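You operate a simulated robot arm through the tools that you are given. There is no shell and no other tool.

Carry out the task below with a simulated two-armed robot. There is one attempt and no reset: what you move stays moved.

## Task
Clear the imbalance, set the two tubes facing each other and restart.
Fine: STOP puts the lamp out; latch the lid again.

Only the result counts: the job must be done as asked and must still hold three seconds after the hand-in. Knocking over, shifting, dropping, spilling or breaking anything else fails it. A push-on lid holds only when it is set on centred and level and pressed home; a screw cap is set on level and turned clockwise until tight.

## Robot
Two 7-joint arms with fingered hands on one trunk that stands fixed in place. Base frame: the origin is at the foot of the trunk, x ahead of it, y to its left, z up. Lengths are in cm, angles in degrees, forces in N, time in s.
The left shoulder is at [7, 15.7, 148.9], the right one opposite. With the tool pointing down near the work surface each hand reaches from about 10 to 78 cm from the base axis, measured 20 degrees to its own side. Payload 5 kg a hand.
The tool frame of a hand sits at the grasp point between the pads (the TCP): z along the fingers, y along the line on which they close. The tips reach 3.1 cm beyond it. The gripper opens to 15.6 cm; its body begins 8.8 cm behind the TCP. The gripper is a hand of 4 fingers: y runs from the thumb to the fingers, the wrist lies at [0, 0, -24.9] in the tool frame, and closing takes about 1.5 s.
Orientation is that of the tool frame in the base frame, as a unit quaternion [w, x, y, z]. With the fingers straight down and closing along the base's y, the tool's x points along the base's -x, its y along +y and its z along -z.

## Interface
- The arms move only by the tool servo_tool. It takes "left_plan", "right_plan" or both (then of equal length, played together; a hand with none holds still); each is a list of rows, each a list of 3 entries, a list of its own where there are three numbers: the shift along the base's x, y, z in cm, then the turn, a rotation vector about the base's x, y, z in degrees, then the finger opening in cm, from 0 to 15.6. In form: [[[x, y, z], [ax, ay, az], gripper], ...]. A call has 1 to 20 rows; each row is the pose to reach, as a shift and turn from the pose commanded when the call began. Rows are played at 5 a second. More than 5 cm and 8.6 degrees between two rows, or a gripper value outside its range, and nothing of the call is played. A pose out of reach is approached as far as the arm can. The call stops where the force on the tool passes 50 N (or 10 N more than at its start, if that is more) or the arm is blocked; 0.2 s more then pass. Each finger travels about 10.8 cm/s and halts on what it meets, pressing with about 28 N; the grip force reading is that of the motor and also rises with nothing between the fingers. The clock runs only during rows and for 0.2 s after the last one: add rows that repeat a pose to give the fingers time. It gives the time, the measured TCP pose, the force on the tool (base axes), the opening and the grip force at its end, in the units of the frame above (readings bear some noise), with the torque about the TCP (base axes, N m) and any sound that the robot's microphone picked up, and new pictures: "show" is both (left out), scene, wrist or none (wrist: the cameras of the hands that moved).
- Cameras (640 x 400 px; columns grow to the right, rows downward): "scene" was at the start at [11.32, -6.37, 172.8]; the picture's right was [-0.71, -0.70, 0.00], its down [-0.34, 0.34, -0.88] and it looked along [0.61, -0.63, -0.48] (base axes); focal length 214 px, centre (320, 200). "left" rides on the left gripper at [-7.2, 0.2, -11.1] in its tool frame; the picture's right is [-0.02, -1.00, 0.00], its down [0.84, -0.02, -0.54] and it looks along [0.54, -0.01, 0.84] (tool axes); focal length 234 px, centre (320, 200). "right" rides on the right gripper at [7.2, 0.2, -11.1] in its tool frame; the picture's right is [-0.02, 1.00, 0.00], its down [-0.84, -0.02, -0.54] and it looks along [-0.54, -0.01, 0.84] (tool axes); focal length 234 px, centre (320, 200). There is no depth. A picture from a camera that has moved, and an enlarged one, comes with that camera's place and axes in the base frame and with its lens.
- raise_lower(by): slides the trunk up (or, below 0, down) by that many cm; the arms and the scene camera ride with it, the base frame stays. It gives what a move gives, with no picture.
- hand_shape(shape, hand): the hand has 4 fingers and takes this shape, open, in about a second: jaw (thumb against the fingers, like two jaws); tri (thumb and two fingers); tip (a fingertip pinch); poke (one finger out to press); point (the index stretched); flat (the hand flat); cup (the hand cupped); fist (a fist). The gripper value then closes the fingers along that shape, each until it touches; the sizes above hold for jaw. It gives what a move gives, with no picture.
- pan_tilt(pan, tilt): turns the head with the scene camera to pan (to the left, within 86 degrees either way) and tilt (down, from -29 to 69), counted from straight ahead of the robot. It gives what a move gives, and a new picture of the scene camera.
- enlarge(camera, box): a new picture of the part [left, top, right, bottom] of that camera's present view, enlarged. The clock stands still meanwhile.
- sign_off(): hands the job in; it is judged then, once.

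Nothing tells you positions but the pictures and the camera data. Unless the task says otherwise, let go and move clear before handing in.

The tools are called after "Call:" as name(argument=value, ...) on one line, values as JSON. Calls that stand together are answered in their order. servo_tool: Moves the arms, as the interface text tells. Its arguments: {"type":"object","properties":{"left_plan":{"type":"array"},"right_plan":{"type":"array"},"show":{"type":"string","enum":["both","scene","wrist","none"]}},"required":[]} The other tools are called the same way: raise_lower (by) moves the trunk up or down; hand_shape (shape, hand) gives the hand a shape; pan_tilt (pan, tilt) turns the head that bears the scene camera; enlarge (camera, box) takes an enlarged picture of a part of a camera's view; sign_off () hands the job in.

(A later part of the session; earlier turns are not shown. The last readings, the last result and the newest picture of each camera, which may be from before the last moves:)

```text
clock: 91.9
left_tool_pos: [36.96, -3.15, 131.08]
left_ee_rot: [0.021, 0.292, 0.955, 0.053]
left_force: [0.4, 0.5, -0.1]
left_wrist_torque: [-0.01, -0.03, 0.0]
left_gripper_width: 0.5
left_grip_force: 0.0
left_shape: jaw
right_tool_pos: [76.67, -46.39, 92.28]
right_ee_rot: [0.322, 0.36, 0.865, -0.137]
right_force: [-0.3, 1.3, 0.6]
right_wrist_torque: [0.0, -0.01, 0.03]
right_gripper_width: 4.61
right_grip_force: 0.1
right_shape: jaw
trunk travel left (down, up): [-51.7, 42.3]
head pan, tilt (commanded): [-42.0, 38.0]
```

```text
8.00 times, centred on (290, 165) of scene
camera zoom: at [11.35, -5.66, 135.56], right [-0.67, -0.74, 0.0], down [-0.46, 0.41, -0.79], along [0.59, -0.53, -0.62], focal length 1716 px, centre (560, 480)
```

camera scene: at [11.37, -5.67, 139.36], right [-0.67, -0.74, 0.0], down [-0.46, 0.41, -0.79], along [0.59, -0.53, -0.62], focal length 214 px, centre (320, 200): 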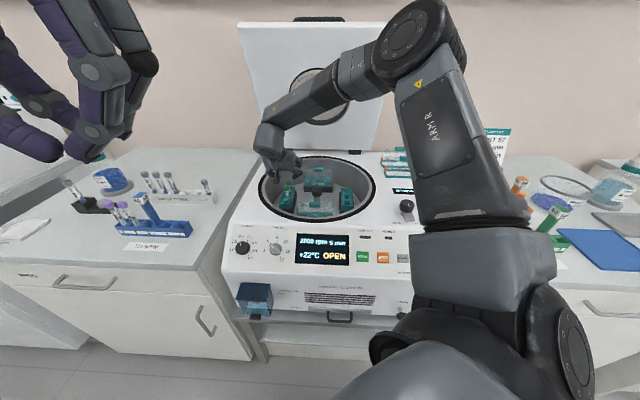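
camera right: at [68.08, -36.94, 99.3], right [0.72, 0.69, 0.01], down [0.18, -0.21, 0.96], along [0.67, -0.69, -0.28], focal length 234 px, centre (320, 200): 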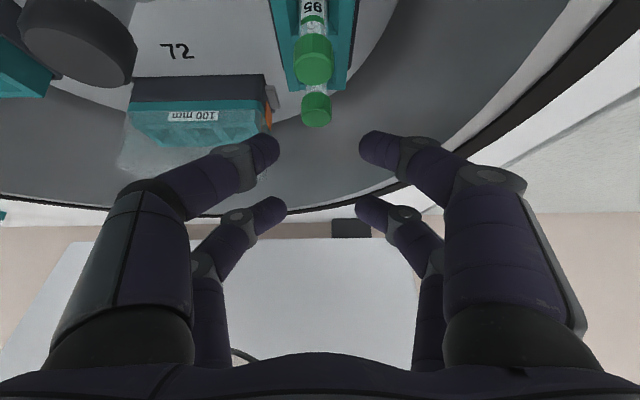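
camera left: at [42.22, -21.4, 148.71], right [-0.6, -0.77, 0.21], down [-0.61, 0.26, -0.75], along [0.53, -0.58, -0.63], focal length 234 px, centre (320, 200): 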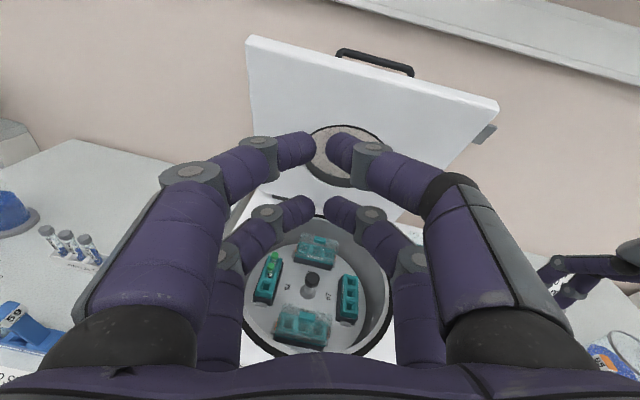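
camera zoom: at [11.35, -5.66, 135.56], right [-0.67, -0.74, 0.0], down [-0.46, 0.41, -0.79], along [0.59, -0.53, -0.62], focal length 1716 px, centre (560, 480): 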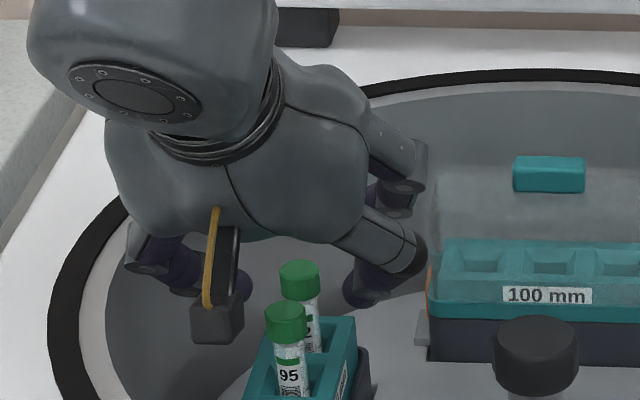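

The cap is now between the fingertips. A small nudge forward and down, then close gently.

Call:
servo_tool(right_plan=[[[0.3, -0.2, 0], [0, 0, 0], 4.6], [[0.4, -0.25, 0], [0, 0, 0], 4.6]], show="none")

Call:
raise_lower(by=-0.8)

Call:
servo_tool(right_plan=[[[0, 0, 0], [0, 0, 0], 3.6], [[0, 0, 0], [0, 0, 0], 2.8], [[0, 0, 0], [0, 0, 0], 2.2], [[0, 0, 0], [0, 0, 0], 1.6], [[0, 0, 0], [0, 0, 0], 1.2], [[0, 0, 0], [0, 0, 0], 1.0], [[0, 0, 0], [0, 0, 0], 1.0]], show="none")

Call:
enlarge(camera="right", box=[200, 50, 440, 200])

Call:
enlarge(camera="scene", box=[250, 140, 330, 190])

```text
clock: 92.5
left_tool_pos: [36.92, -2.98, 131.07]
left_ee_rot: [0.02, 0.291, 0.955, 0.052]
left_force: [0.3, -0.3, -0.1]
left_wrist_torque: [0.0, -0.01, 0.04]
left_gripper_width: 0.51
left_grip_force: 0.2
left_shape: jaw
right_tool_pos: [77.12, -46.52, 92.42]
right_ee_rot: [0.322, 0.36, 0.865, -0.138]
right_force: [-0.4, -0.7, -0.7]
right_wrist_torque: [0.03, 0.0, 0.04]
right_gripper_width: 4.6
right_grip_force: 0.0
right_shape: jaw
trunk travel left (down, up): [-51.7, 42.3]
head pan, tilt (commanded): [-42.0, 38.0]
```

```text
clock: 93.1
left_tool_pos: [37.02, -2.93, 130.29]
left_ee_rot: [0.021, 0.291, 0.955, 0.052]
left_force: [0.3, 0.7, 0.0]
left_wrist_torque: [0.01, 0.01, -0.02]
left_gripper_width: 0.49
left_grip_force: 0.0
left_shape: jaw
right_tool_pos: [77.09, -46.56, 91.66]
right_ee_rot: [0.322, 0.359, 0.865, -0.136]
right_force: [0.6, -0.8, -0.1]
right_wrist_torque: [0.01, -0.03, -0.03]
right_gripper_width: 4.63
right_grip_force: 0.0
right_shape: jaw
trunk travel left (down, up): [-50.9, 43.1]
head pan, tilt (commanded): [-42.0, 38.0]
```

```text
clock: 94.7
left_tool_pos: [36.91, -3.1, 130.37]
left_ee_rot: [0.02, 0.292, 0.955, 0.052]
left_force: [0.9, -0.1, -0.1]
left_wrist_torque: [0.02, 0.02, -0.03]
left_gripper_width: 0.49
left_grip_force: 0.0
left_shape: jaw
right_tool_pos: [77.01, -46.58, 91.52]
right_ee_rot: [0.323, 0.358, 0.865, -0.137]
right_force: [0.3, 0.4, 0.3]
right_wrist_torque: [0.0, -0.02, 0.02]
right_gripper_width: 1.05
right_grip_force: 0.1
right_shape: jaw
trunk travel left (down, up): [-50.9, 43.1]
head pan, tilt (commanded): [-42.0, 38.0]
```

```text
2.67 times, centred on (320, 125) of right
camera zoom: at [68.29, -37.28, 95.28], right [0.72, 0.69, 0.01], down [0.18, -0.21, 0.96], along [0.67, -0.69, -0.28], focal length 624 px, centre (320, 400)
```

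zoom: 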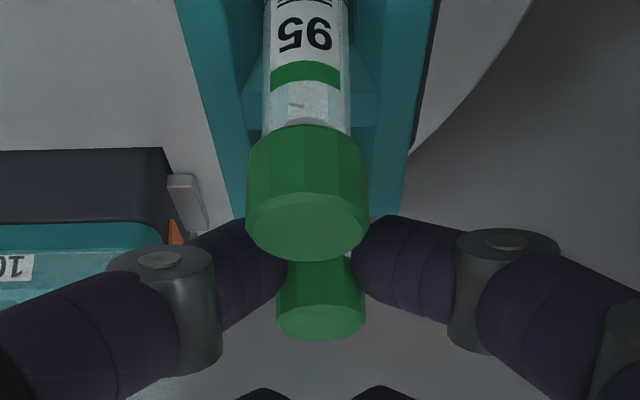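

```text
8.00 times, centred on (290, 165) of scene
camera zoom: at [11.35, -5.65, 134.76], right [-0.67, -0.74, 0.0], down [-0.46, 0.41, -0.79], along [0.59, -0.53, -0.62], focal length 1716 px, centre (560, 480)
```

zoom: 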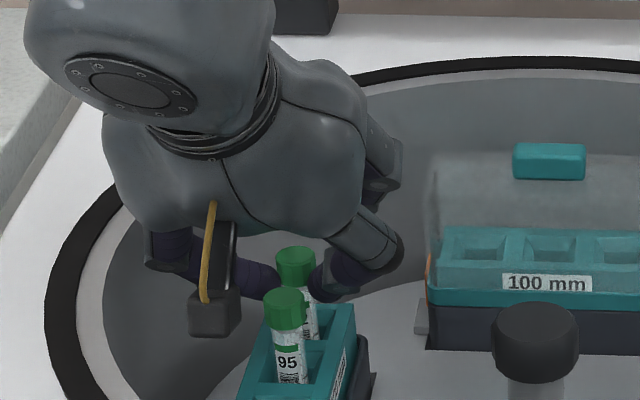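

Call:
servo_tool(right_plan=[[[0, 0, 0], [0, 0, 0], 0.7], [[0, 0, 0], [0, 0, 0], 0.4], [[0, 0, 0], [0, 0, 0], 0.1], [[0, 0, 0], [0, 0, 0], 0], [[0, 0, 0], [0, 0, 0], 0], [[0, 0, 0], [0, 0, 0], 0]], show="none")

Call:
enlarge(camera="right", box=[200, 50, 440, 200])

Call:
enlarge(camera="scene", box=[250, 140, 330, 190])

```text
clock: 96.1
left_tool_pos: [37.02, -3.01, 130.18]
left_ee_rot: [0.02, 0.292, 0.955, 0.052]
left_force: [0.9, 0.6, -0.1]
left_wrist_torque: [-0.01, 0.04, -0.03]
left_gripper_width: 0.49
left_grip_force: 0.1
left_shape: jaw
right_tool_pos: [77.06, -46.59, 91.64]
right_ee_rot: [0.322, 0.36, 0.865, -0.137]
right_force: [-1.1, -0.5, 0.3]
right_wrist_torque: [0.0, 0.02, -0.03]
right_gripper_width: 0.0
right_grip_force: 27.8
right_shape: jaw
trunk travel left (down, up): [-50.9, 43.1]
head pan, tilt (commanded): [-42.0, 38.0]
```

```text
2.67 times, centred on (320, 125) of right
camera zoom: at [68.29, -37.28, 95.27], right [0.72, 0.69, 0.01], down [0.18, -0.21, 0.96], along [0.67, -0.69, -0.28], focal length 624 px, centre (320, 400)
```

zoom: 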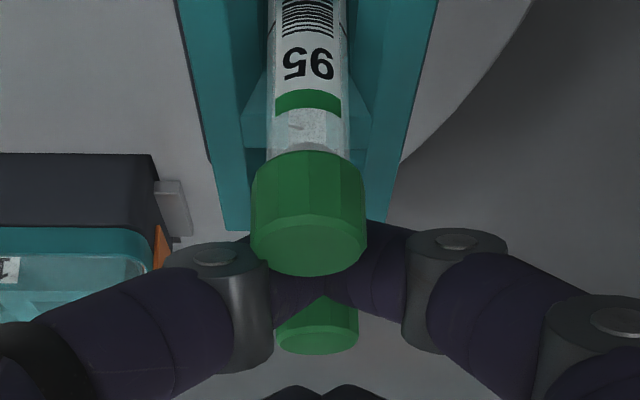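

```text
8.00 times, centred on (290, 165) of scene
camera zoom: at [11.35, -5.66, 134.76], right [-0.67, -0.74, 0.0], down [-0.46, 0.41, -0.79], along [0.59, -0.53, -0.62], focal length 1716 px, centre (560, 480)
```

zoom: 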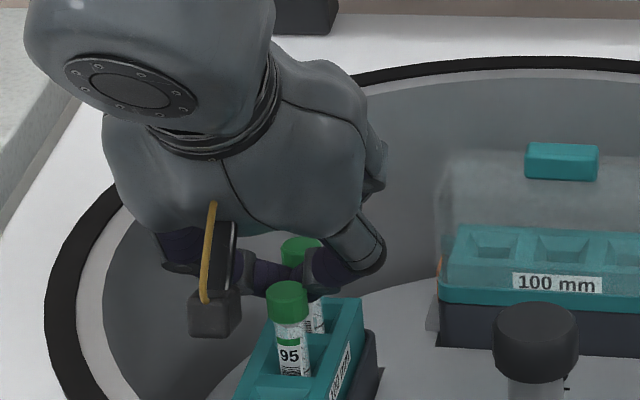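

The fingers closed just in front of the back tube and the free rotor turned slightly. I'll open again and re-measure.

Call:
servo_tool(right_plan=[[[0, 0, 0], [0, 0, 0], 1.5], [[0, 0, 0], [0, 0, 0], 3], [[0, 0, 0], [0, 0, 0], 4.6], [[0, 0, 0], [0, 0, 0], 4.6], [[0, 0, 0], [0, 0, 0], 4.6]], show="none")

Call:
enlarge(camera="right", box=[200, 50, 440, 200])

Call:
enlarge(camera="scene", box=[240, 135, 368, 215])

```text
clock: 97.3
left_tool_pos: [37.03, -3.07, 130.23]
left_ee_rot: [0.02, 0.292, 0.955, 0.053]
left_force: [-0.1, -0.4, 0.7]
left_wrist_torque: [0.05, 0.01, 0.01]
left_gripper_width: 0.47
left_grip_force: 0.1
left_shape: jaw
right_tool_pos: [77.03, -46.61, 91.51]
right_ee_rot: [0.323, 0.36, 0.865, -0.137]
right_force: [-0.2, 0.1, 1.0]
right_wrist_torque: [0.01, 0.02, 0.01]
right_gripper_width: 4.55
right_grip_force: 0.1
right_shape: jaw
trunk travel left (down, up): [-50.9, 43.1]
head pan, tilt (commanded): [-42.0, 38.0]
```

```text
2.67 times, centred on (320, 125) of right
camera zoom: at [68.3, -37.28, 95.27], right [0.72, 0.69, 0.01], down [0.18, -0.21, 0.96], along [0.67, -0.69, -0.28], focal length 624 px, centre (320, 400)
```

zoom: 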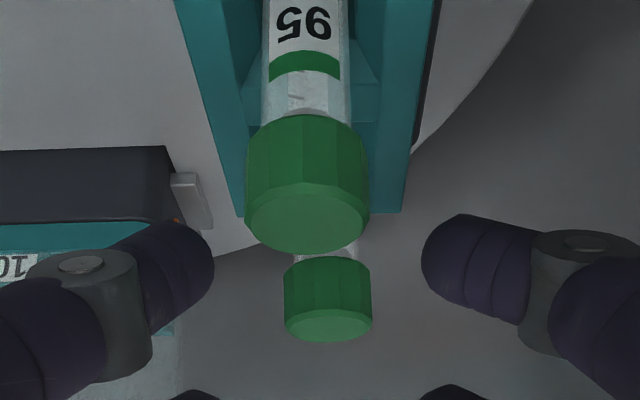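

```text
5.00 times, centred on (304, 175) of scene
camera zoom: at [11.36, -5.66, 134.76], right [-0.67, -0.74, 0.0], down [-0.46, 0.41, -0.79], along [0.59, -0.53, -0.62], focal length 1072 px, centre (400, 325)
```

zoom: 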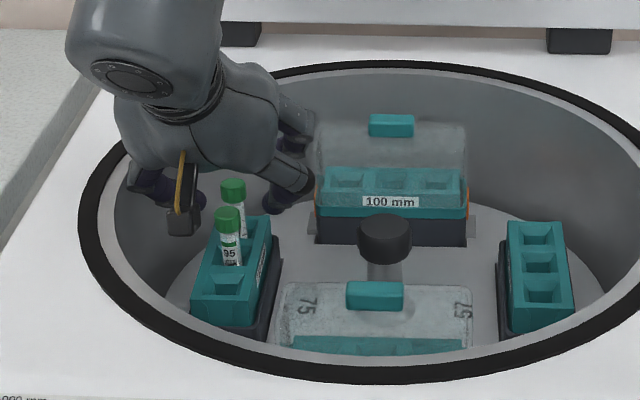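

Call:
servo_tool(right_plan=[[[0.5, -0.3, 0], [0, 0, 0], 4.6], [[1.1, -0.7, -0.1], [0, 0, 0], 4.6], [[1.1, -0.7, -0.1], [0, 0, 0], 4.6]], show="none")

Call:
enlarge(camera="right", box=[200, 50, 440, 200])

Call:
enlarge(camera="scene", box=[250, 140, 330, 190])

```text
clock: 98.1
left_tool_pos: [36.95, -3.03, 130.36]
left_ee_rot: [0.02, 0.291, 0.955, 0.052]
left_force: [0.0, -0.5, -0.6]
left_wrist_torque: [0.02, 0.02, -0.02]
left_gripper_width: 0.51
left_grip_force: 0.1
left_shape: jaw
right_tool_pos: [78.14, -47.29, 91.36]
right_ee_rot: [0.322, 0.359, 0.865, -0.137]
right_force: [-0.2, -0.1, 0.6]
right_wrist_torque: [0.0, -0.01, 0.0]
right_gripper_width: 4.55
right_grip_force: 0.0
right_shape: jaw
trunk travel left (down, up): [-50.9, 43.1]
head pan, tilt (commanded): [-42.0, 38.0]
```

```text
2.67 times, centred on (320, 125) of right
camera zoom: at [69.42, -38.02, 95.11], right [0.72, 0.69, 0.01], down [0.18, -0.21, 0.96], along [0.67, -0.69, -0.28], focal length 624 px, centre (320, 400)
```

zoom: 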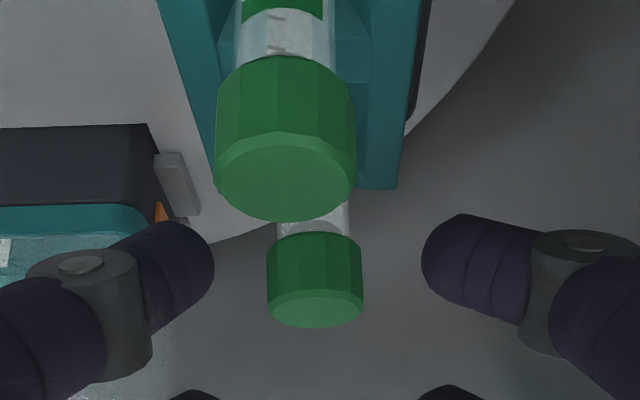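

```text
8.00 times, centred on (290, 165) of scene
camera zoom: at [11.34, -5.66, 134.76], right [-0.67, -0.74, 0.0], down [-0.46, 0.41, -0.79], along [0.59, -0.53, -0.62], focal length 1716 px, centre (560, 480)
```

zoom: 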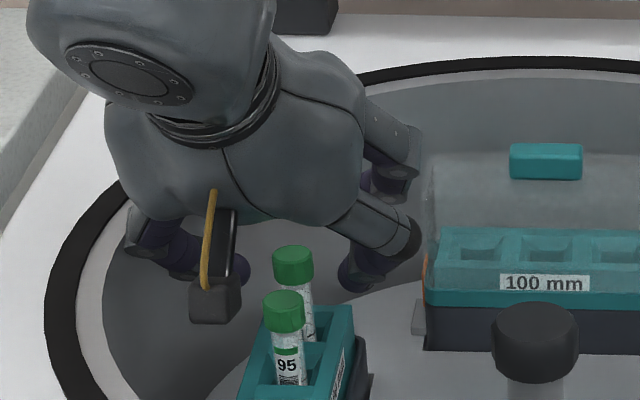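

Call:
servo_tool(right_plan=[[[0, 0, 0], [0, 0, 0], 3.4], [[0, 0, 0], [0, 0, 0], 2.4], [[0, 0, 0], [0, 0, 0], 1.6], [[0, 0, 0], [0, 0, 0], 1.0], [[0, 0, 0], [0, 0, 0], 0.6], [[0, 0, 0], [0, 0, 0], 0.6], [[0, 0, 0], [0, 0, 0], 0.6]], show="none")

Call:
enlarge(camera="right", box=[200, 50, 440, 200])

Call:
enlarge(camera="scene", box=[250, 140, 330, 190])

```text
clock: 99.7
left_tool_pos: [36.92, -3.02, 130.21]
left_ee_rot: [0.02, 0.291, 0.955, 0.053]
left_force: [-0.9, 0.0, 0.2]
left_wrist_torque: [-0.02, -0.02, -0.01]
left_gripper_width: 0.49
left_grip_force: 0.1
left_shape: jaw
right_tool_pos: [78.18, -47.25, 91.37]
right_ee_rot: [0.323, 0.36, 0.865, -0.137]
right_force: [-0.3, -1.0, 2.3]
right_wrist_torque: [-0.05, 0.01, -0.02]
right_gripper_width: 0.77
right_grip_force: 0.2
right_shape: jaw
trunk travel left (down, up): [-50.9, 43.1]
head pan, tilt (commanded): [-42.0, 38.0]
```

```text
2.67 times, centred on (320, 125) of right
camera zoom: at [69.4, -38.0, 95.18], right [0.72, 0.69, 0.01], down [0.18, -0.21, 0.96], along [0.67, -0.69, -0.27], focal length 624 px, centre (320, 400)
```

zoom: 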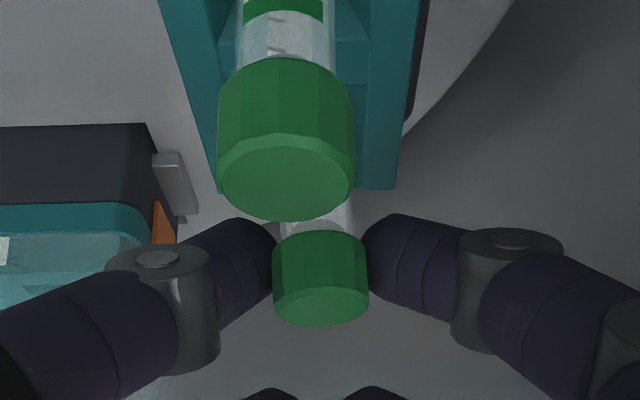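

```text
8.00 times, centred on (290, 165) of scene
camera zoom: at [11.3, -5.64, 134.77], right [-0.67, -0.74, 0.0], down [-0.46, 0.41, -0.79], along [0.59, -0.53, -0.62], focal length 1716 px, centre (560, 480)
```

zoom: 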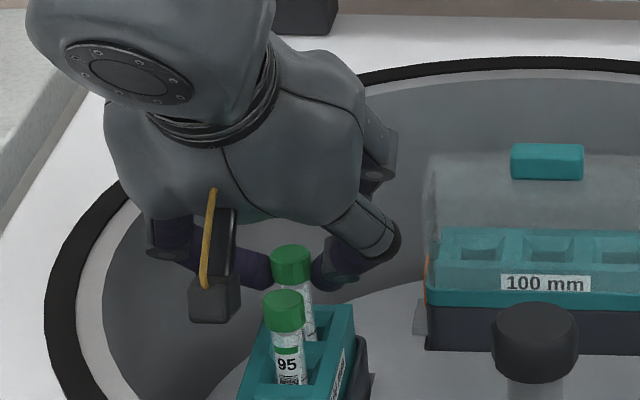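

Now the fingertips sit on both sides of the back cap. I'll firm up the grip and lift slowly with the trunk.

Call:
servo_tool(right_plan=[[[0, 0, 0], [0, 0, 0], 0.4], [[0, 0, 0], [0, 0, 0], 0.2], [[0, 0, 0], [0, 0, 0], 0], [[0, 0, 0], [0, 0, 0], 0], [[0, 0, 0], [0, 0, 0], 0]], show="none")

Call:
enlarge(camera="right", box=[200, 50, 440, 200])

```text
clock: 100.9
left_tool_pos: [37.01, -3.18, 130.31]
left_ee_rot: [0.02, 0.291, 0.955, 0.053]
left_force: [0.0, -0.8, -0.1]
left_wrist_torque: [0.01, -0.01, -0.03]
left_gripper_width: 0.53
left_grip_force: 0.1
left_shape: jaw
right_tool_pos: [78.24, -47.28, 91.3]
right_ee_rot: [0.323, 0.36, 0.865, -0.138]
right_force: [-1.0, -0.9, -1.9]
right_wrist_torque: [-0.04, 0.04, 0.04]
right_gripper_width: 0.39
right_grip_force: 28.0
right_shape: jaw
trunk travel left (down, up): [-50.9, 43.1]
head pan, tilt (commanded): [-42.0, 38.0]
```

```text
2.67 times, centred on (320, 125) of right
camera zoom: at [69.42, -38.01, 95.1], right [0.72, 0.69, 0.01], down [0.18, -0.21, 0.96], along [0.67, -0.69, -0.28], focal length 624 px, centre (320, 400)
```

zoom: 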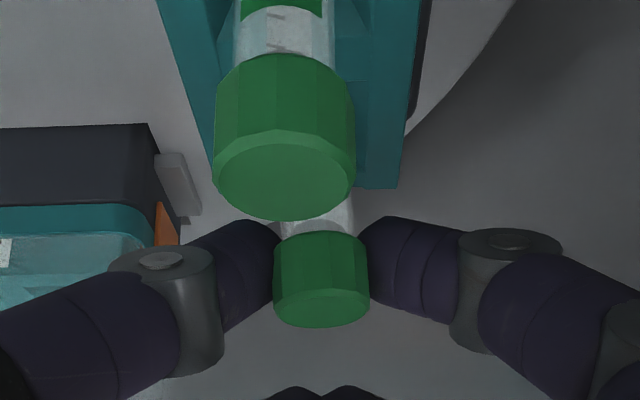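

Call:
raise_lower(by=2.5)

Call:
enlarge(camera="right", box=[200, 50, 440, 200])

Call:
enlarge(camera="scene", box=[250, 145, 330, 195])

```text
clock: 101.6
left_tool_pos: [36.98, -3.07, 132.9]
left_ee_rot: [0.019, 0.292, 0.955, 0.052]
left_force: [-0.3, 0.9, 0.3]
left_wrist_torque: [-0.02, 0.01, -0.01]
left_gripper_width: 0.5
left_grip_force: 0.1
left_shape: jaw
right_tool_pos: [78.18, -47.34, 93.86]
right_ee_rot: [0.323, 0.359, 0.865, -0.136]
right_force: [-0.5, -0.9, -0.8]
right_wrist_torque: [-0.02, 0.02, 0.0]
right_gripper_width: 0.41
right_grip_force: 28.2
right_shape: jaw
trunk travel left (down, up): [-53.4, 40.6]
head pan, tilt (commanded): [-42.0, 38.0]
```

```text
2.67 times, centred on (320, 125) of right
camera zoom: at [69.47, -38.0, 97.59], right [0.72, 0.69, 0.01], down [0.18, -0.21, 0.96], along [0.67, -0.69, -0.28], focal length 624 px, centre (320, 400)
```

zoom: 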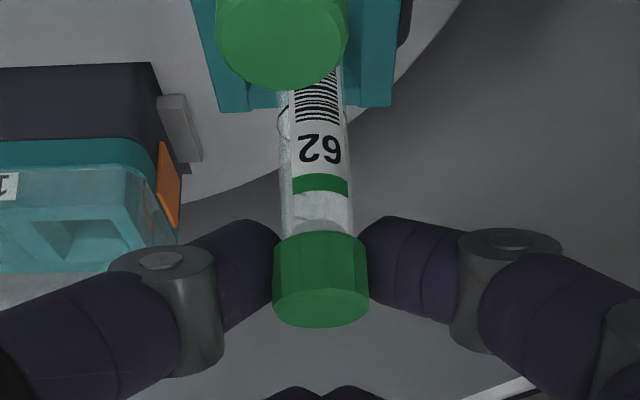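

```text
8.00 times, centred on (290, 170) of scene
camera zoom: at [11.4, -5.67, 137.26], right [-0.67, -0.74, 0.0], down [-0.46, 0.41, -0.79], along [0.59, -0.53, -0.62], focal length 1716 px, centre (560, 440)
```

zoom: 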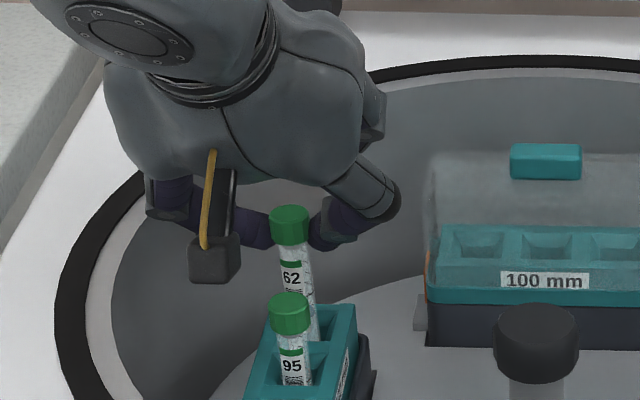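

Tube 62 is coming up cleanly. I'll lift it well clear.

Call:
raise_lower(by=5)

Call:
raise_lower(by=6)

Call:
enlarge(camera="right", box=[120, 0, 520, 250])

Call:
enlarge(camera="scene", box=[240, 140, 400, 240])

```text
clock: 102.5
left_tool_pos: [37.18, -3.03, 137.79]
left_ee_rot: [0.02, 0.292, 0.955, 0.053]
left_force: [-0.8, 0.2, -1.0]
left_wrist_torque: [-0.01, -0.01, 0.0]
left_gripper_width: 0.53
left_grip_force: 0.0
left_shape: jaw
right_tool_pos: [78.26, -47.21, 98.75]
right_ee_rot: [0.322, 0.359, 0.865, -0.137]
right_force: [-0.3, -0.1, 0.2]
right_wrist_torque: [0.0, -0.03, 0.02]
right_gripper_width: 0.41
right_grip_force: 27.9
right_shape: jaw
trunk travel left (down, up): [-58.4, 35.6]
head pan, tilt (commanded): [-42.0, 38.0]
```

```text
clock: 103.5
left_tool_pos: [37.05, -3.1, 143.81]
left_ee_rot: [0.02, 0.292, 0.955, 0.052]
left_force: [-0.2, 0.4, -0.1]
left_wrist_torque: [0.0, -0.01, 0.02]
left_gripper_width: 0.49
left_grip_force: 0.1
left_shape: jaw
right_tool_pos: [78.23, -47.23, 104.85]
right_ee_rot: [0.322, 0.36, 0.865, -0.138]
right_force: [-0.8, 0.2, 0.2]
right_wrist_torque: [-0.01, 0.0, -0.02]
right_gripper_width: 0.44
right_grip_force: 28.5
right_shape: jaw
trunk travel left (down, up): [-64.4, 29.6]
head pan, tilt (commanded): [-42.0, 38.0]
```

```text
1.60 times, centred on (320, 125) of right
camera zoom: at [69.44, -38.01, 108.59], right [0.72, 0.69, 0.01], down [0.18, -0.21, 0.96], along [0.67, -0.69, -0.28], focal length 375 px, centre (320, 320)
```

zoom: 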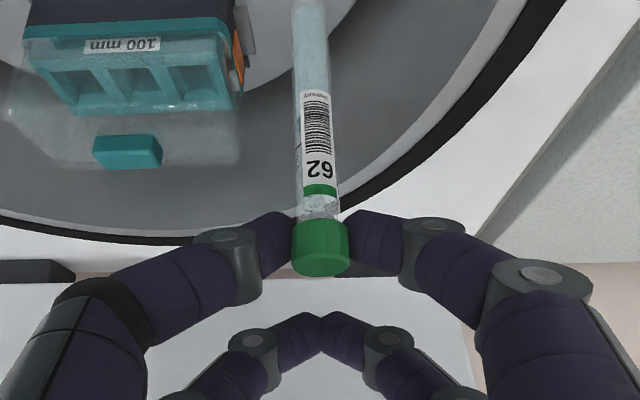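

```text
4.00 times, centred on (320, 190) of scene
camera zoom: at [11.38, -5.67, 148.25], right [-0.67, -0.74, 0.0], down [-0.46, 0.41, -0.79], along [0.59, -0.53, -0.62], focal length 858 px, centre (320, 240)
```

zoom: 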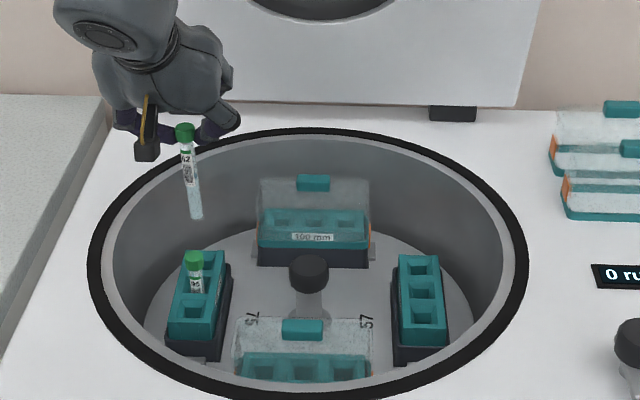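

The tube hangs freely from the fingers and clears the bucket. I'll measure the holes precisely from the head camera now.

Call:
enlarge(camera="scene", box=[268, 190, 332, 240])

Call:
enlarge(camera="scene", box=[310, 190, 374, 240])

Call:
enlarge(camera="scene", box=[264, 160, 328, 210])

```text
8.00 times, centred on (300, 215) of scene
camera zoom: at [11.38, -5.67, 148.25], right [-0.67, -0.74, 0.0], down [-0.46, 0.41, -0.79], along [0.59, -0.53, -0.62], focal length 1716 px, centre (480, 80)
```

zoom: 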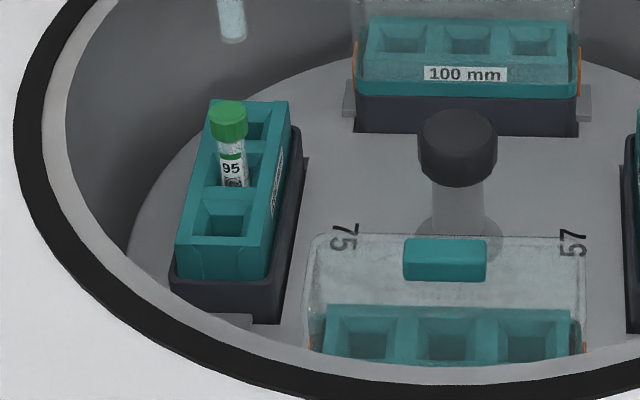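

```text
8.00 times, centred on (342, 215) of scene
camera zoom: at [11.38, -5.67, 148.25], right [-0.67, -0.74, 0.0], down [-0.46, 0.41, -0.79], along [0.59, -0.53, -0.62], focal length 1716 px, centre (144, 80)
```

zoom: 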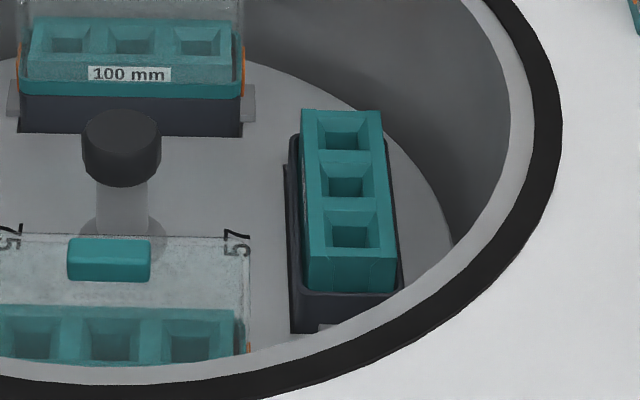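

```text
8.00 times, centred on (296, 185) of scene
camera zoom: at [11.38, -5.67, 148.25], right [-0.67, -0.74, 0.0], down [-0.46, 0.41, -0.79], along [0.59, -0.53, -0.62], focal length 1716 px, centre (512, 320)
```

zoom: 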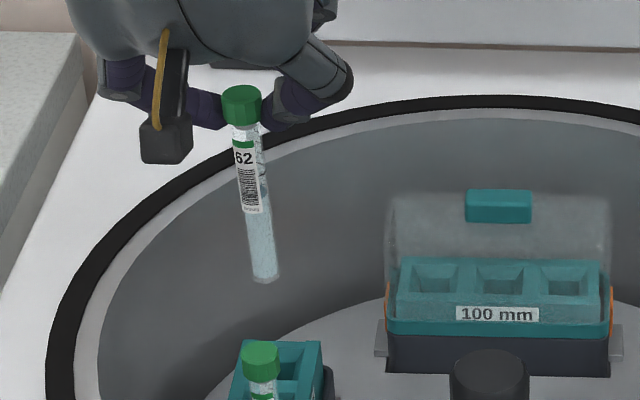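

The geometry is consistent: left-back hole to right-middle hole is a shift of about (-20.6, -15.2). The tube hangs vertical with its bottom above the hub; I'll carry it across slowly.

Call:
servo_tool(right_plan=[[[-0.5, -0.4, 1], [0, 0, 0], 0], [[-1.5, -1.1, 2], [0, 0, 0], 0], [[-3, -2.2, 2.5], [0, 0, 0], 0], [[-5, -3.7, 2.5], [0, 0, 0], 0], [[-7, -5.2, 2.5], [0, 0, 0], 0], [[-9, -6.6, 2.5], [0, 0, 0], 0], [[-11, -8.1, 2.5], [0, 0, 0], 0], [[-13, -9.6, 2.5], [0, 0, 0], 0], [[-15, -11.1, 2.5], [0, 0, 0], 0], [[-17, -12.6, 2.5], [0, 0, 0], 0], [[-18.6, -13.8, 2.5], [0, 0, 0], 0], [[-19.8, -14.6, 2.5], [0, 0, 0], 0], [[-20.6, -15.2, 2.5], [0, 0, 0], 0], [[-20.6, -15.2, 2.5], [0, 0, 0], 0]])

Call:
enlarge(camera="scene", box=[290, 140, 386, 240])

```text
clock: 106.5
left_tool_pos: [37.07, -3.19, 143.79]
left_ee_rot: [0.021, 0.292, 0.955, 0.051]
left_force: [-0.7, -0.4, 0.1]
left_wrist_torque: [0.01, -0.02, 0.0]
left_gripper_width: 0.48
left_grip_force: 0.1
left_shape: jaw
right_tool_pos: [57.8, -62.38, 107.38]
right_ee_rot: [0.322, 0.36, 0.865, -0.137]
right_force: [-0.6, -0.5, 0.4]
right_wrist_torque: [0.03, -0.01, -0.03]
right_gripper_width: 0.43
right_grip_force: 28.0
right_shape: jaw
trunk travel left (down, up): [-64.4, 29.6]
head pan, tilt (commanded): [-42.0, 38.0]
camera scene: at [11.38, -5.66, 148.26], right [-0.67, -0.74, 0.0], down [-0.46, 0.41, -0.79], along [0.59, -0.53, -0.62], focal length 214 px, centre (320, 200)
camera right: at [48.84, -53.15, 111.14], right [0.72, 0.69, 0.01], down [0.18, -0.21, 0.96], along [0.67, -0.69, -0.28], focal length 234 px, centre (320, 200)
```

scene: 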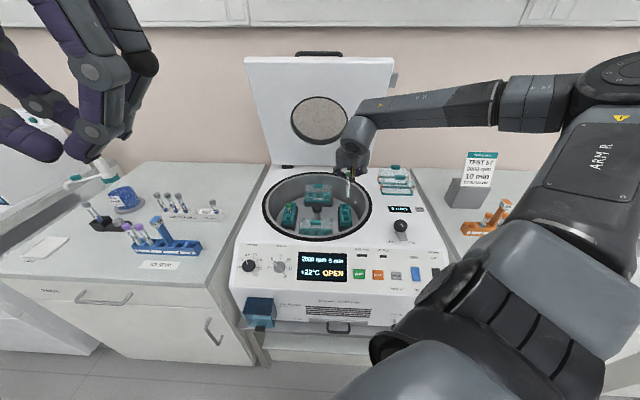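
right: 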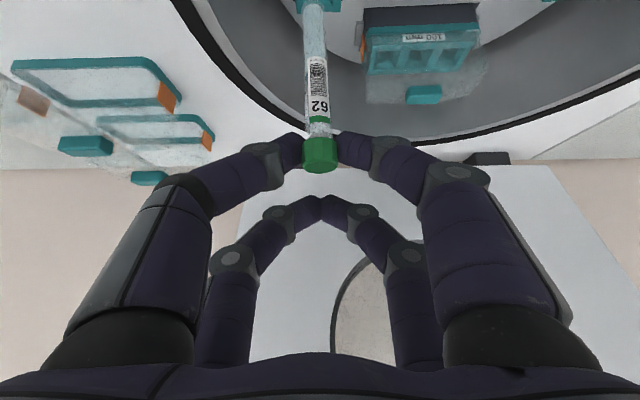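

```text
4.00 times, centred on (338, 190) of scene
camera zoom: at [11.38, -5.66, 148.26], right [-0.67, -0.74, 0.0], down [-0.46, 0.41, -0.79], along [0.59, -0.53, -0.62], focal length 858 px, centre (248, 240)
```

zoom: 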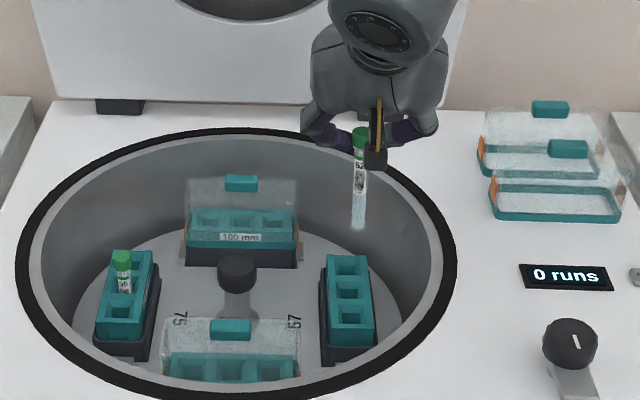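

Call:
raise_lower(by=-6.5)

Call:
enlarge(camera="scene", box=[316, 160, 380, 210])

Call:
enlarge(camera="right", box=[240, 0, 400, 100])

```text
clock: 107.5
left_tool_pos: [37.0, -3.11, 137.21]
left_ee_rot: [0.02, 0.292, 0.955, 0.052]
left_force: [0.4, -0.8, 1.2]
left_wrist_torque: [-0.01, -0.01, 0.01]
left_gripper_width: 0.51
left_grip_force: 0.0
left_shape: jaw
right_tool_pos: [57.62, -62.3, 100.93]
right_ee_rot: [0.323, 0.36, 0.865, -0.137]
right_force: [-0.2, -0.7, -0.4]
right_wrist_torque: [-0.03, 0.0, -0.04]
right_gripper_width: 0.41
right_grip_force: 28.2
right_shape: jaw
trunk travel left (down, up): [-57.9, 36.1]
head pan, tilt (commanded): [-42.0, 38.0]
```

```text
8.00 times, centred on (348, 185) of scene
camera zoom: at [11.34, -5.67, 141.77], right [-0.67, -0.74, 0.0], down [-0.46, 0.41, -0.79], along [0.59, -0.53, -0.62], focal length 1716 px, centre (96, 320)
```

zoom: 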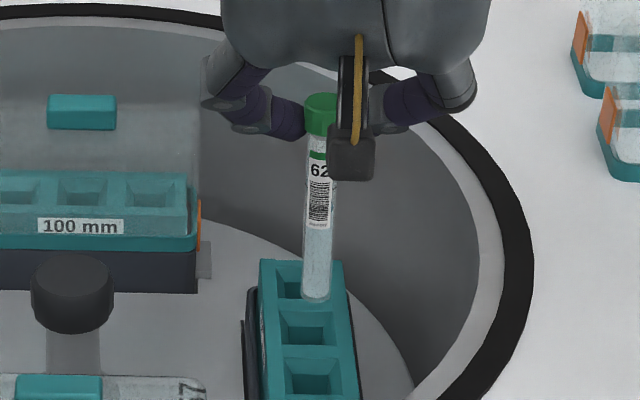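

```text
4.00 times, centred on (320, 50) of right
camera zoom: at [48.82, -53.16, 104.67], right [0.72, 0.69, 0.01], down [0.18, -0.21, 0.96], along [0.67, -0.69, -0.28], focal length 937 px, centre (320, 800)
```

zoom: 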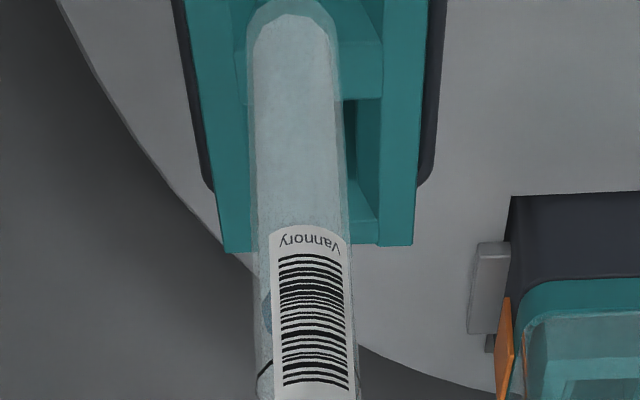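

Call:
servo_tool(right_plan=[[[0.16, 0.02, 0], [0, 0, 0], 0], [[0.32, 0.03, 0], [0, 0, 0], 0], [[0.32, 0.03, 0], [0, 0, 0], 0]], show="none")

Call:
raise_lower(by=-1.8)

Call:
enlarge(camera="scene", box=[316, 155, 380, 205])

Call:
enlarge(camera="right", box=[240, 0, 400, 100])

```text
clock: 108.3
left_tool_pos: [37.0, -3.09, 137.3]
left_ee_rot: [0.02, 0.292, 0.955, 0.053]
left_force: [-0.3, 0.2, 0.6]
left_wrist_torque: [0.03, -0.01, -0.03]
left_gripper_width: 0.5
left_grip_force: 0.1
left_shape: jaw
right_tool_pos: [57.92, -62.43, 100.82]
right_ee_rot: [0.322, 0.36, 0.865, -0.137]
right_force: [-0.6, 0.8, 0.0]
right_wrist_torque: [0.01, 0.02, 0.01]
right_gripper_width: 0.4
right_grip_force: 28.2
right_shape: jaw
trunk travel left (down, up): [-57.9, 36.1]
head pan, tilt (commanded): [-42.0, 38.0]
```

```text
clock: 109.0
left_tool_pos: [37.08, -3.15, 135.39]
left_ee_rot: [0.021, 0.292, 0.955, 0.051]
left_force: [-0.6, -0.6, -0.5]
left_wrist_torque: [0.0, 0.0, -0.01]
left_gripper_width: 0.52
left_grip_force: 0.0
left_shape: jaw
right_tool_pos: [57.98, -62.45, 99.11]
right_ee_rot: [0.323, 0.359, 0.865, -0.137]
right_force: [-1.1, 0.0, -0.9]
right_wrist_torque: [0.0, 0.01, 0.02]
right_gripper_width: 0.42
right_grip_force: 28.1
right_shape: jaw
trunk travel left (down, up): [-56.1, 37.9]
head pan, tilt (commanded): [-42.0, 38.0]
```

```text
8.00 times, centred on (348, 180) of scene
camera zoom: at [11.34, -5.67, 139.96], right [-0.67, -0.74, 0.0], down [-0.46, 0.41, -0.79], along [0.59, -0.53, -0.62], focal length 1716 px, centre (96, 360)
```

zoom: 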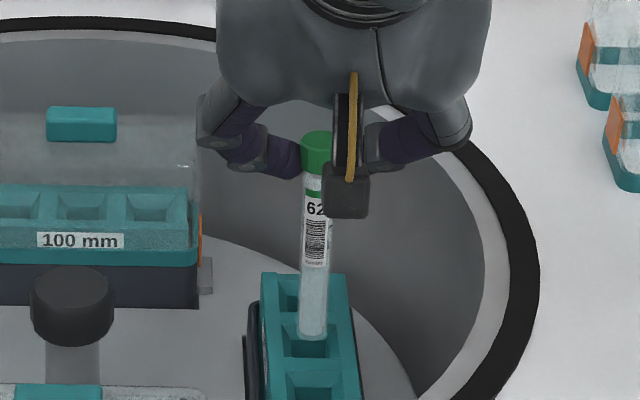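

```text
4.00 times, centred on (320, 50) of right
camera zoom: at [49.08, -53.16, 102.85], right [0.72, 0.69, 0.01], down [0.18, -0.21, 0.96], along [0.67, -0.69, -0.28], focal length 937 px, centre (320, 800)
```

zoom: 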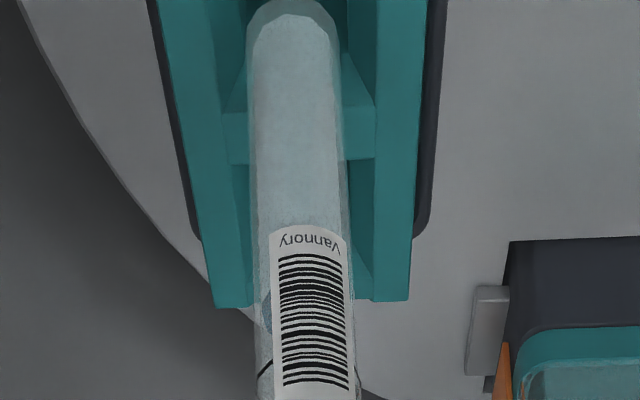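

The tube's bottom is over the middle hole in both views. I'll lower gently with the arm and watch for contact force.

Call:
servo_tool(right_plan=[[[0, 0, -0.5], [0, 0, 0], 0], [[0, 0, -1.0], [0, 0, 0], 0], [[0, 0, -1.5], [0, 0, 0], 0], [[0, 0, -2.0], [0, 0, 0], 0], [[0, 0, -2.0], [0, 0, 0], 0]], show="none")

Call:
enlarge(camera="scene", box=[316, 155, 380, 205])

Call:
enlarge(camera="right", box=[240, 0, 400, 100])

```text
clock: 110.2
left_tool_pos: [37.0, -3.09, 135.37]
left_ee_rot: [0.021, 0.291, 0.955, 0.052]
left_force: [-0.4, -0.3, 0.5]
left_wrist_torque: [0.0, -0.03, -0.01]
left_gripper_width: 0.49
left_grip_force: 0.0
left_shape: jaw
right_tool_pos: [57.9, -62.32, 96.98]
right_ee_rot: [0.323, 0.359, 0.865, -0.137]
right_force: [-0.7, -0.1, 0.2]
right_wrist_torque: [0.05, 0.03, 0.0]
right_gripper_width: 0.39
right_grip_force: 27.8
right_shape: jaw
trunk travel left (down, up): [-56.1, 37.9]
head pan, tilt (commanded): [-42.0, 38.0]
```

```text
8.00 times, centred on (348, 180) of scene
camera zoom: at [11.34, -5.65, 139.96], right [-0.67, -0.74, 0.0], down [-0.46, 0.41, -0.79], along [0.59, -0.53, -0.62], focal length 1716 px, centre (96, 360)
```

zoom: 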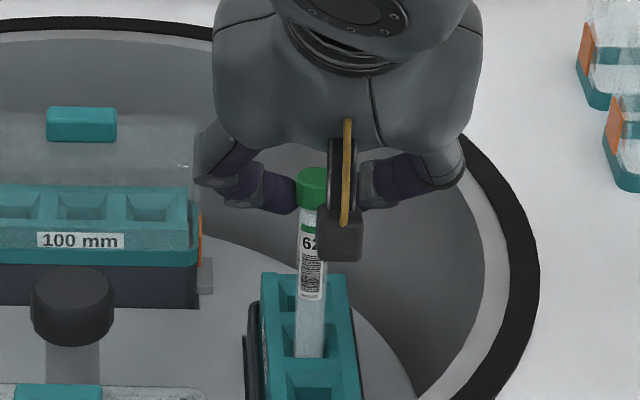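

```text
4.00 times, centred on (320, 50) of right
camera zoom: at [49.1, -53.09, 100.81], right [0.72, 0.69, 0.01], down [0.18, -0.21, 0.96], along [0.67, -0.69, -0.28], focal length 937 px, centre (320, 800)
```

zoom: 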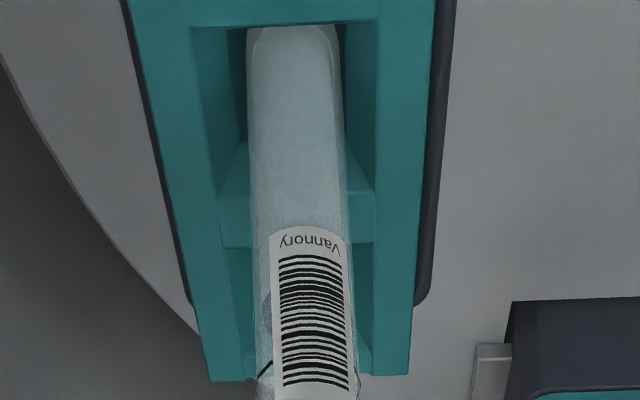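

The tube is entering the hole without force. Continuing down.

Call:
servo_tool(right_plan=[[[0, 0, -0.5], [0, 0, 0], 0], [[0, 0, -1.0], [0, 0, 0], 0], [[0, 0, -1.5], [0, 0, 0], 0], [[0, 0, -2.0], [0, 0, 0], 0], [[0, 0, -2.5], [0, 0, 0], 0], [[0, 0, -2.5], [0, 0, 0], 0]], show="none")

Call:
enlarge(camera="scene", box=[316, 155, 380, 205])

Call:
enlarge(camera="right", box=[220, 0, 420, 125])

```text
clock: 111.6
left_tool_pos: [36.99, -3.14, 135.56]
left_ee_rot: [0.021, 0.292, 0.955, 0.052]
left_force: [0.7, 0.3, 0.1]
left_wrist_torque: [-0.01, 0.01, 0.02]
left_gripper_width: 0.5
left_grip_force: 0.1
left_shape: jaw
right_tool_pos: [57.94, -62.36, 94.59]
right_ee_rot: [0.323, 0.359, 0.865, -0.138]
right_force: [0.2, -0.2, 0.5]
right_wrist_torque: [0.0, 0.01, 0.02]
right_gripper_width: 0.44
right_grip_force: 28.1
right_shape: jaw
trunk travel left (down, up): [-56.1, 37.9]
head pan, tilt (commanded): [-42.0, 38.0]
```

```text
8.00 times, centred on (348, 180) of scene
camera zoom: at [11.35, -5.67, 139.96], right [-0.67, -0.74, 0.0], down [-0.46, 0.41, -0.79], along [0.59, -0.53, -0.62], focal length 1716 px, centre (96, 360)
```

zoom: 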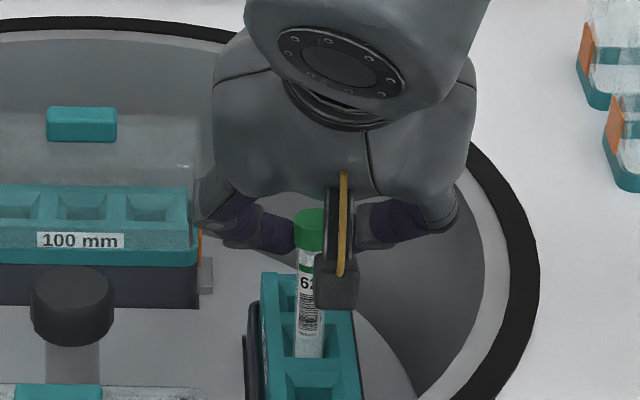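

```text
3.20 times, centred on (320, 62) of right
camera zoom: at [49.1, -53.2, 98.33], right [0.72, 0.69, 0.01], down [0.18, -0.21, 0.96], along [0.67, -0.69, -0.28], focal length 749 px, centre (320, 640)
```

zoom: 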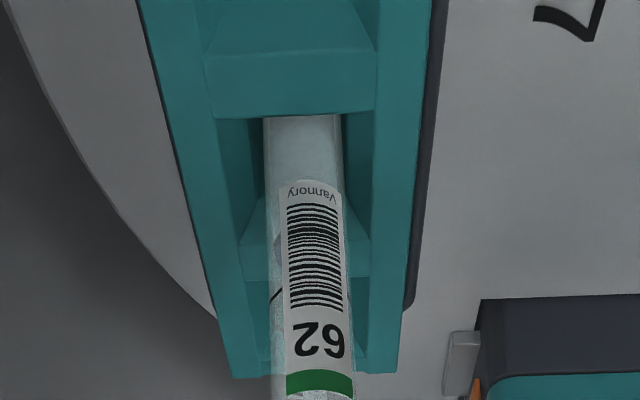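

Call:
servo_tool(right_plan=[[[0, 0, -0.5], [0, 0, 0], 0], [[0, 0, -1.0], [0, 0, 0], 0], [[0, 0, -1.5], [0, 0, 0], 0], [[0, 0, -2.0], [0, 0, 0], 0], [[0, 0, -2.5], [0, 0, 0], 0], [[0, 0, -2.8], [0, 0, 0], 0], [[0, 0, -2.8], [0, 0, 0], 0]], show="none")

Call:
enlarge(camera="scene", box=[316, 155, 380, 205])

Call:
enlarge(camera="right", box=[200, 0, 440, 150])

```text
clock: 113.2
left_tool_pos: [36.93, -3.11, 135.48]
left_ee_rot: [0.02, 0.292, 0.955, 0.052]
left_force: [-0.2, 0.1, 0.0]
left_wrist_torque: [0.01, 0.01, 0.02]
left_gripper_width: 0.52
left_grip_force: 0.2
left_shape: jaw
right_tool_pos: [57.93, -62.43, 91.78]
right_ee_rot: [0.322, 0.359, 0.865, -0.136]
right_force: [-0.3, -0.5, -0.4]
right_wrist_torque: [0.0, -0.01, 0.02]
right_gripper_width: 0.41
right_grip_force: 28.6
right_shape: jaw
trunk travel left (down, up): [-56.1, 37.9]
head pan, tilt (commanded): [-42.0, 38.0]
```

```text
8.00 times, centred on (348, 180) of scene
camera zoom: at [11.36, -5.67, 139.96], right [-0.67, -0.74, 0.0], down [-0.46, 0.41, -0.79], along [0.59, -0.53, -0.62], focal length 1716 px, centre (96, 360)
```

zoom: 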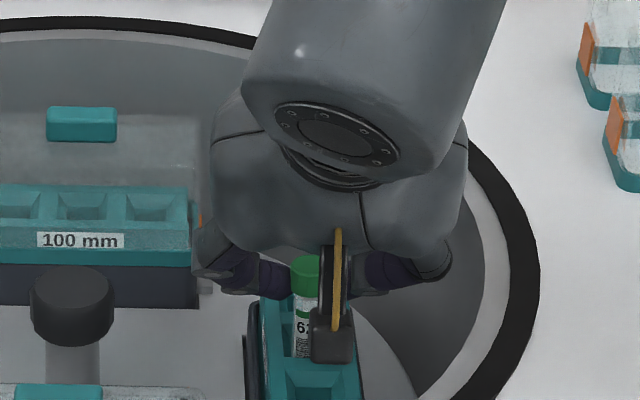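

```text
2.67 times, centred on (320, 75) of right
camera zoom: at [49.1, -53.23, 95.47], right [0.72, 0.69, 0.01], down [0.18, -0.21, 0.96], along [0.67, -0.69, -0.28], focal length 624 px, centre (320, 533)
```

zoom: 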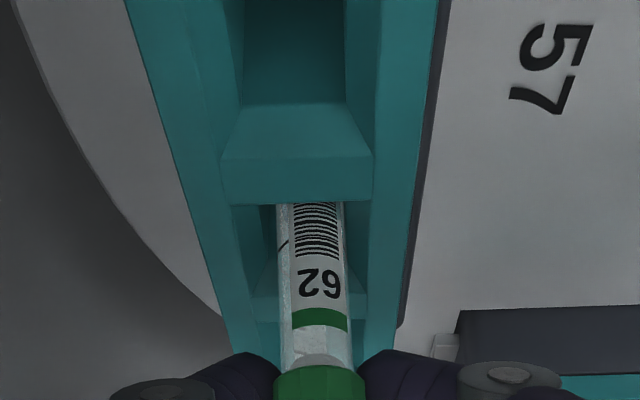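

Call:
servo_tool(right_plan=[[[0, 0, -0.2], [0, 0, 0], 0], [[0, 0, -0.4], [0, 0, 0], 0], [[0, 0, -0.4], [0, 0, 0], 0]], show="none")

```text
clock: 114.0
left_tool_pos: [36.94, -3.08, 135.5]
left_ee_rot: [0.02, 0.292, 0.955, 0.052]
left_force: [-0.7, 1.0, -0.4]
left_wrist_torque: [0.02, -0.02, -0.02]
left_gripper_width: 0.49
left_grip_force: 0.0
left_shape: jaw
right_tool_pos: [57.87, -62.58, 91.47]
right_ee_rot: [0.322, 0.36, 0.865, -0.137]
right_force: [0.5, 0.4, -0.6]
right_wrist_torque: [0.0, 0.02, 0.01]
right_gripper_width: 0.44
right_grip_force: 27.8
right_shape: jaw
trunk travel left (down, up): [-56.1, 37.9]
head pan, tilt (commanded): [-42.0, 38.0]
```

The tube is at its seated height. I'll open the fingers slowly and check that it stays upright.

Call:
servo_tool(right_plan=[[[0, 0, 0], [0, 0, 0], 0.8], [[0, 0, 0], [0, 0, 0], 1.6], [[0, 0, 0], [0, 0, 0], 2.6], [[0, 0, 0], [0, 0, 0], 3.6], [[0, 0, 0], [0, 0, 0], 4.6], [[0, 0, 0], [0, 0, 0], 4.6]], show="none")

Call:
enlarge(camera="scene", box=[316, 155, 380, 205])

Call:
enlarge(camera="right", box=[200, 50, 440, 200])

```text
clock: 115.4
left_tool_pos: [36.91, -3.21, 135.45]
left_ee_rot: [0.02, 0.292, 0.955, 0.053]
left_force: [-0.5, 0.6, -0.6]
left_wrist_torque: [-0.04, 0.0, 0.03]
left_gripper_width: 0.52
left_grip_force: 0.1
left_shape: jaw
right_tool_pos: [58.01, -62.6, 91.43]
right_ee_rot: [0.323, 0.359, 0.865, -0.137]
right_force: [-0.1, -0.2, -0.5]
right_wrist_torque: [-0.02, 0.01, 0.02]
right_gripper_width: 4.58
right_grip_force: 0.2
right_shape: jaw
trunk travel left (down, up): [-56.1, 37.9]
head pan, tilt (commanded): [-42.0, 38.0]
```

```text
8.00 times, centred on (348, 180) of scene
camera zoom: at [11.35, -5.67, 139.96], right [-0.67, -0.74, 0.0], down [-0.46, 0.41, -0.79], along [0.59, -0.53, -0.62], focal length 1716 px, centre (96, 360)
```

zoom: 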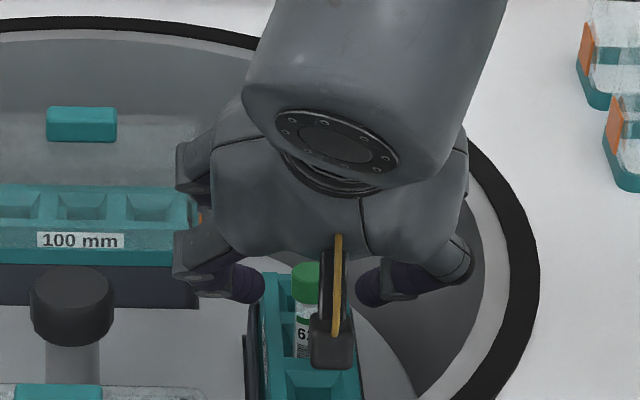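

```text
2.67 times, centred on (320, 125) of right
camera zoom: at [49.09, -53.27, 95.17], right [0.72, 0.69, 0.01], down [0.18, -0.21, 0.96], along [0.67, -0.69, -0.28], focal length 624 px, centre (320, 400)
```

zoom: 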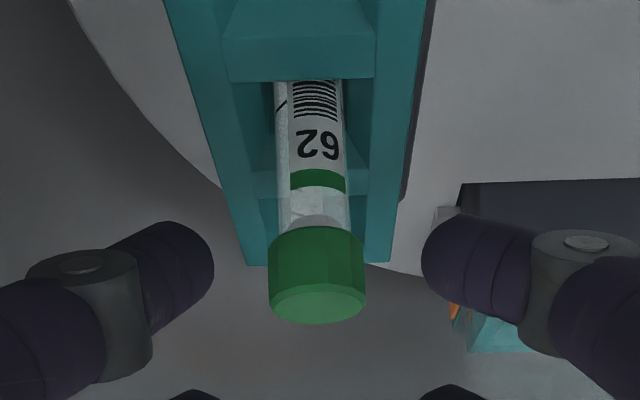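

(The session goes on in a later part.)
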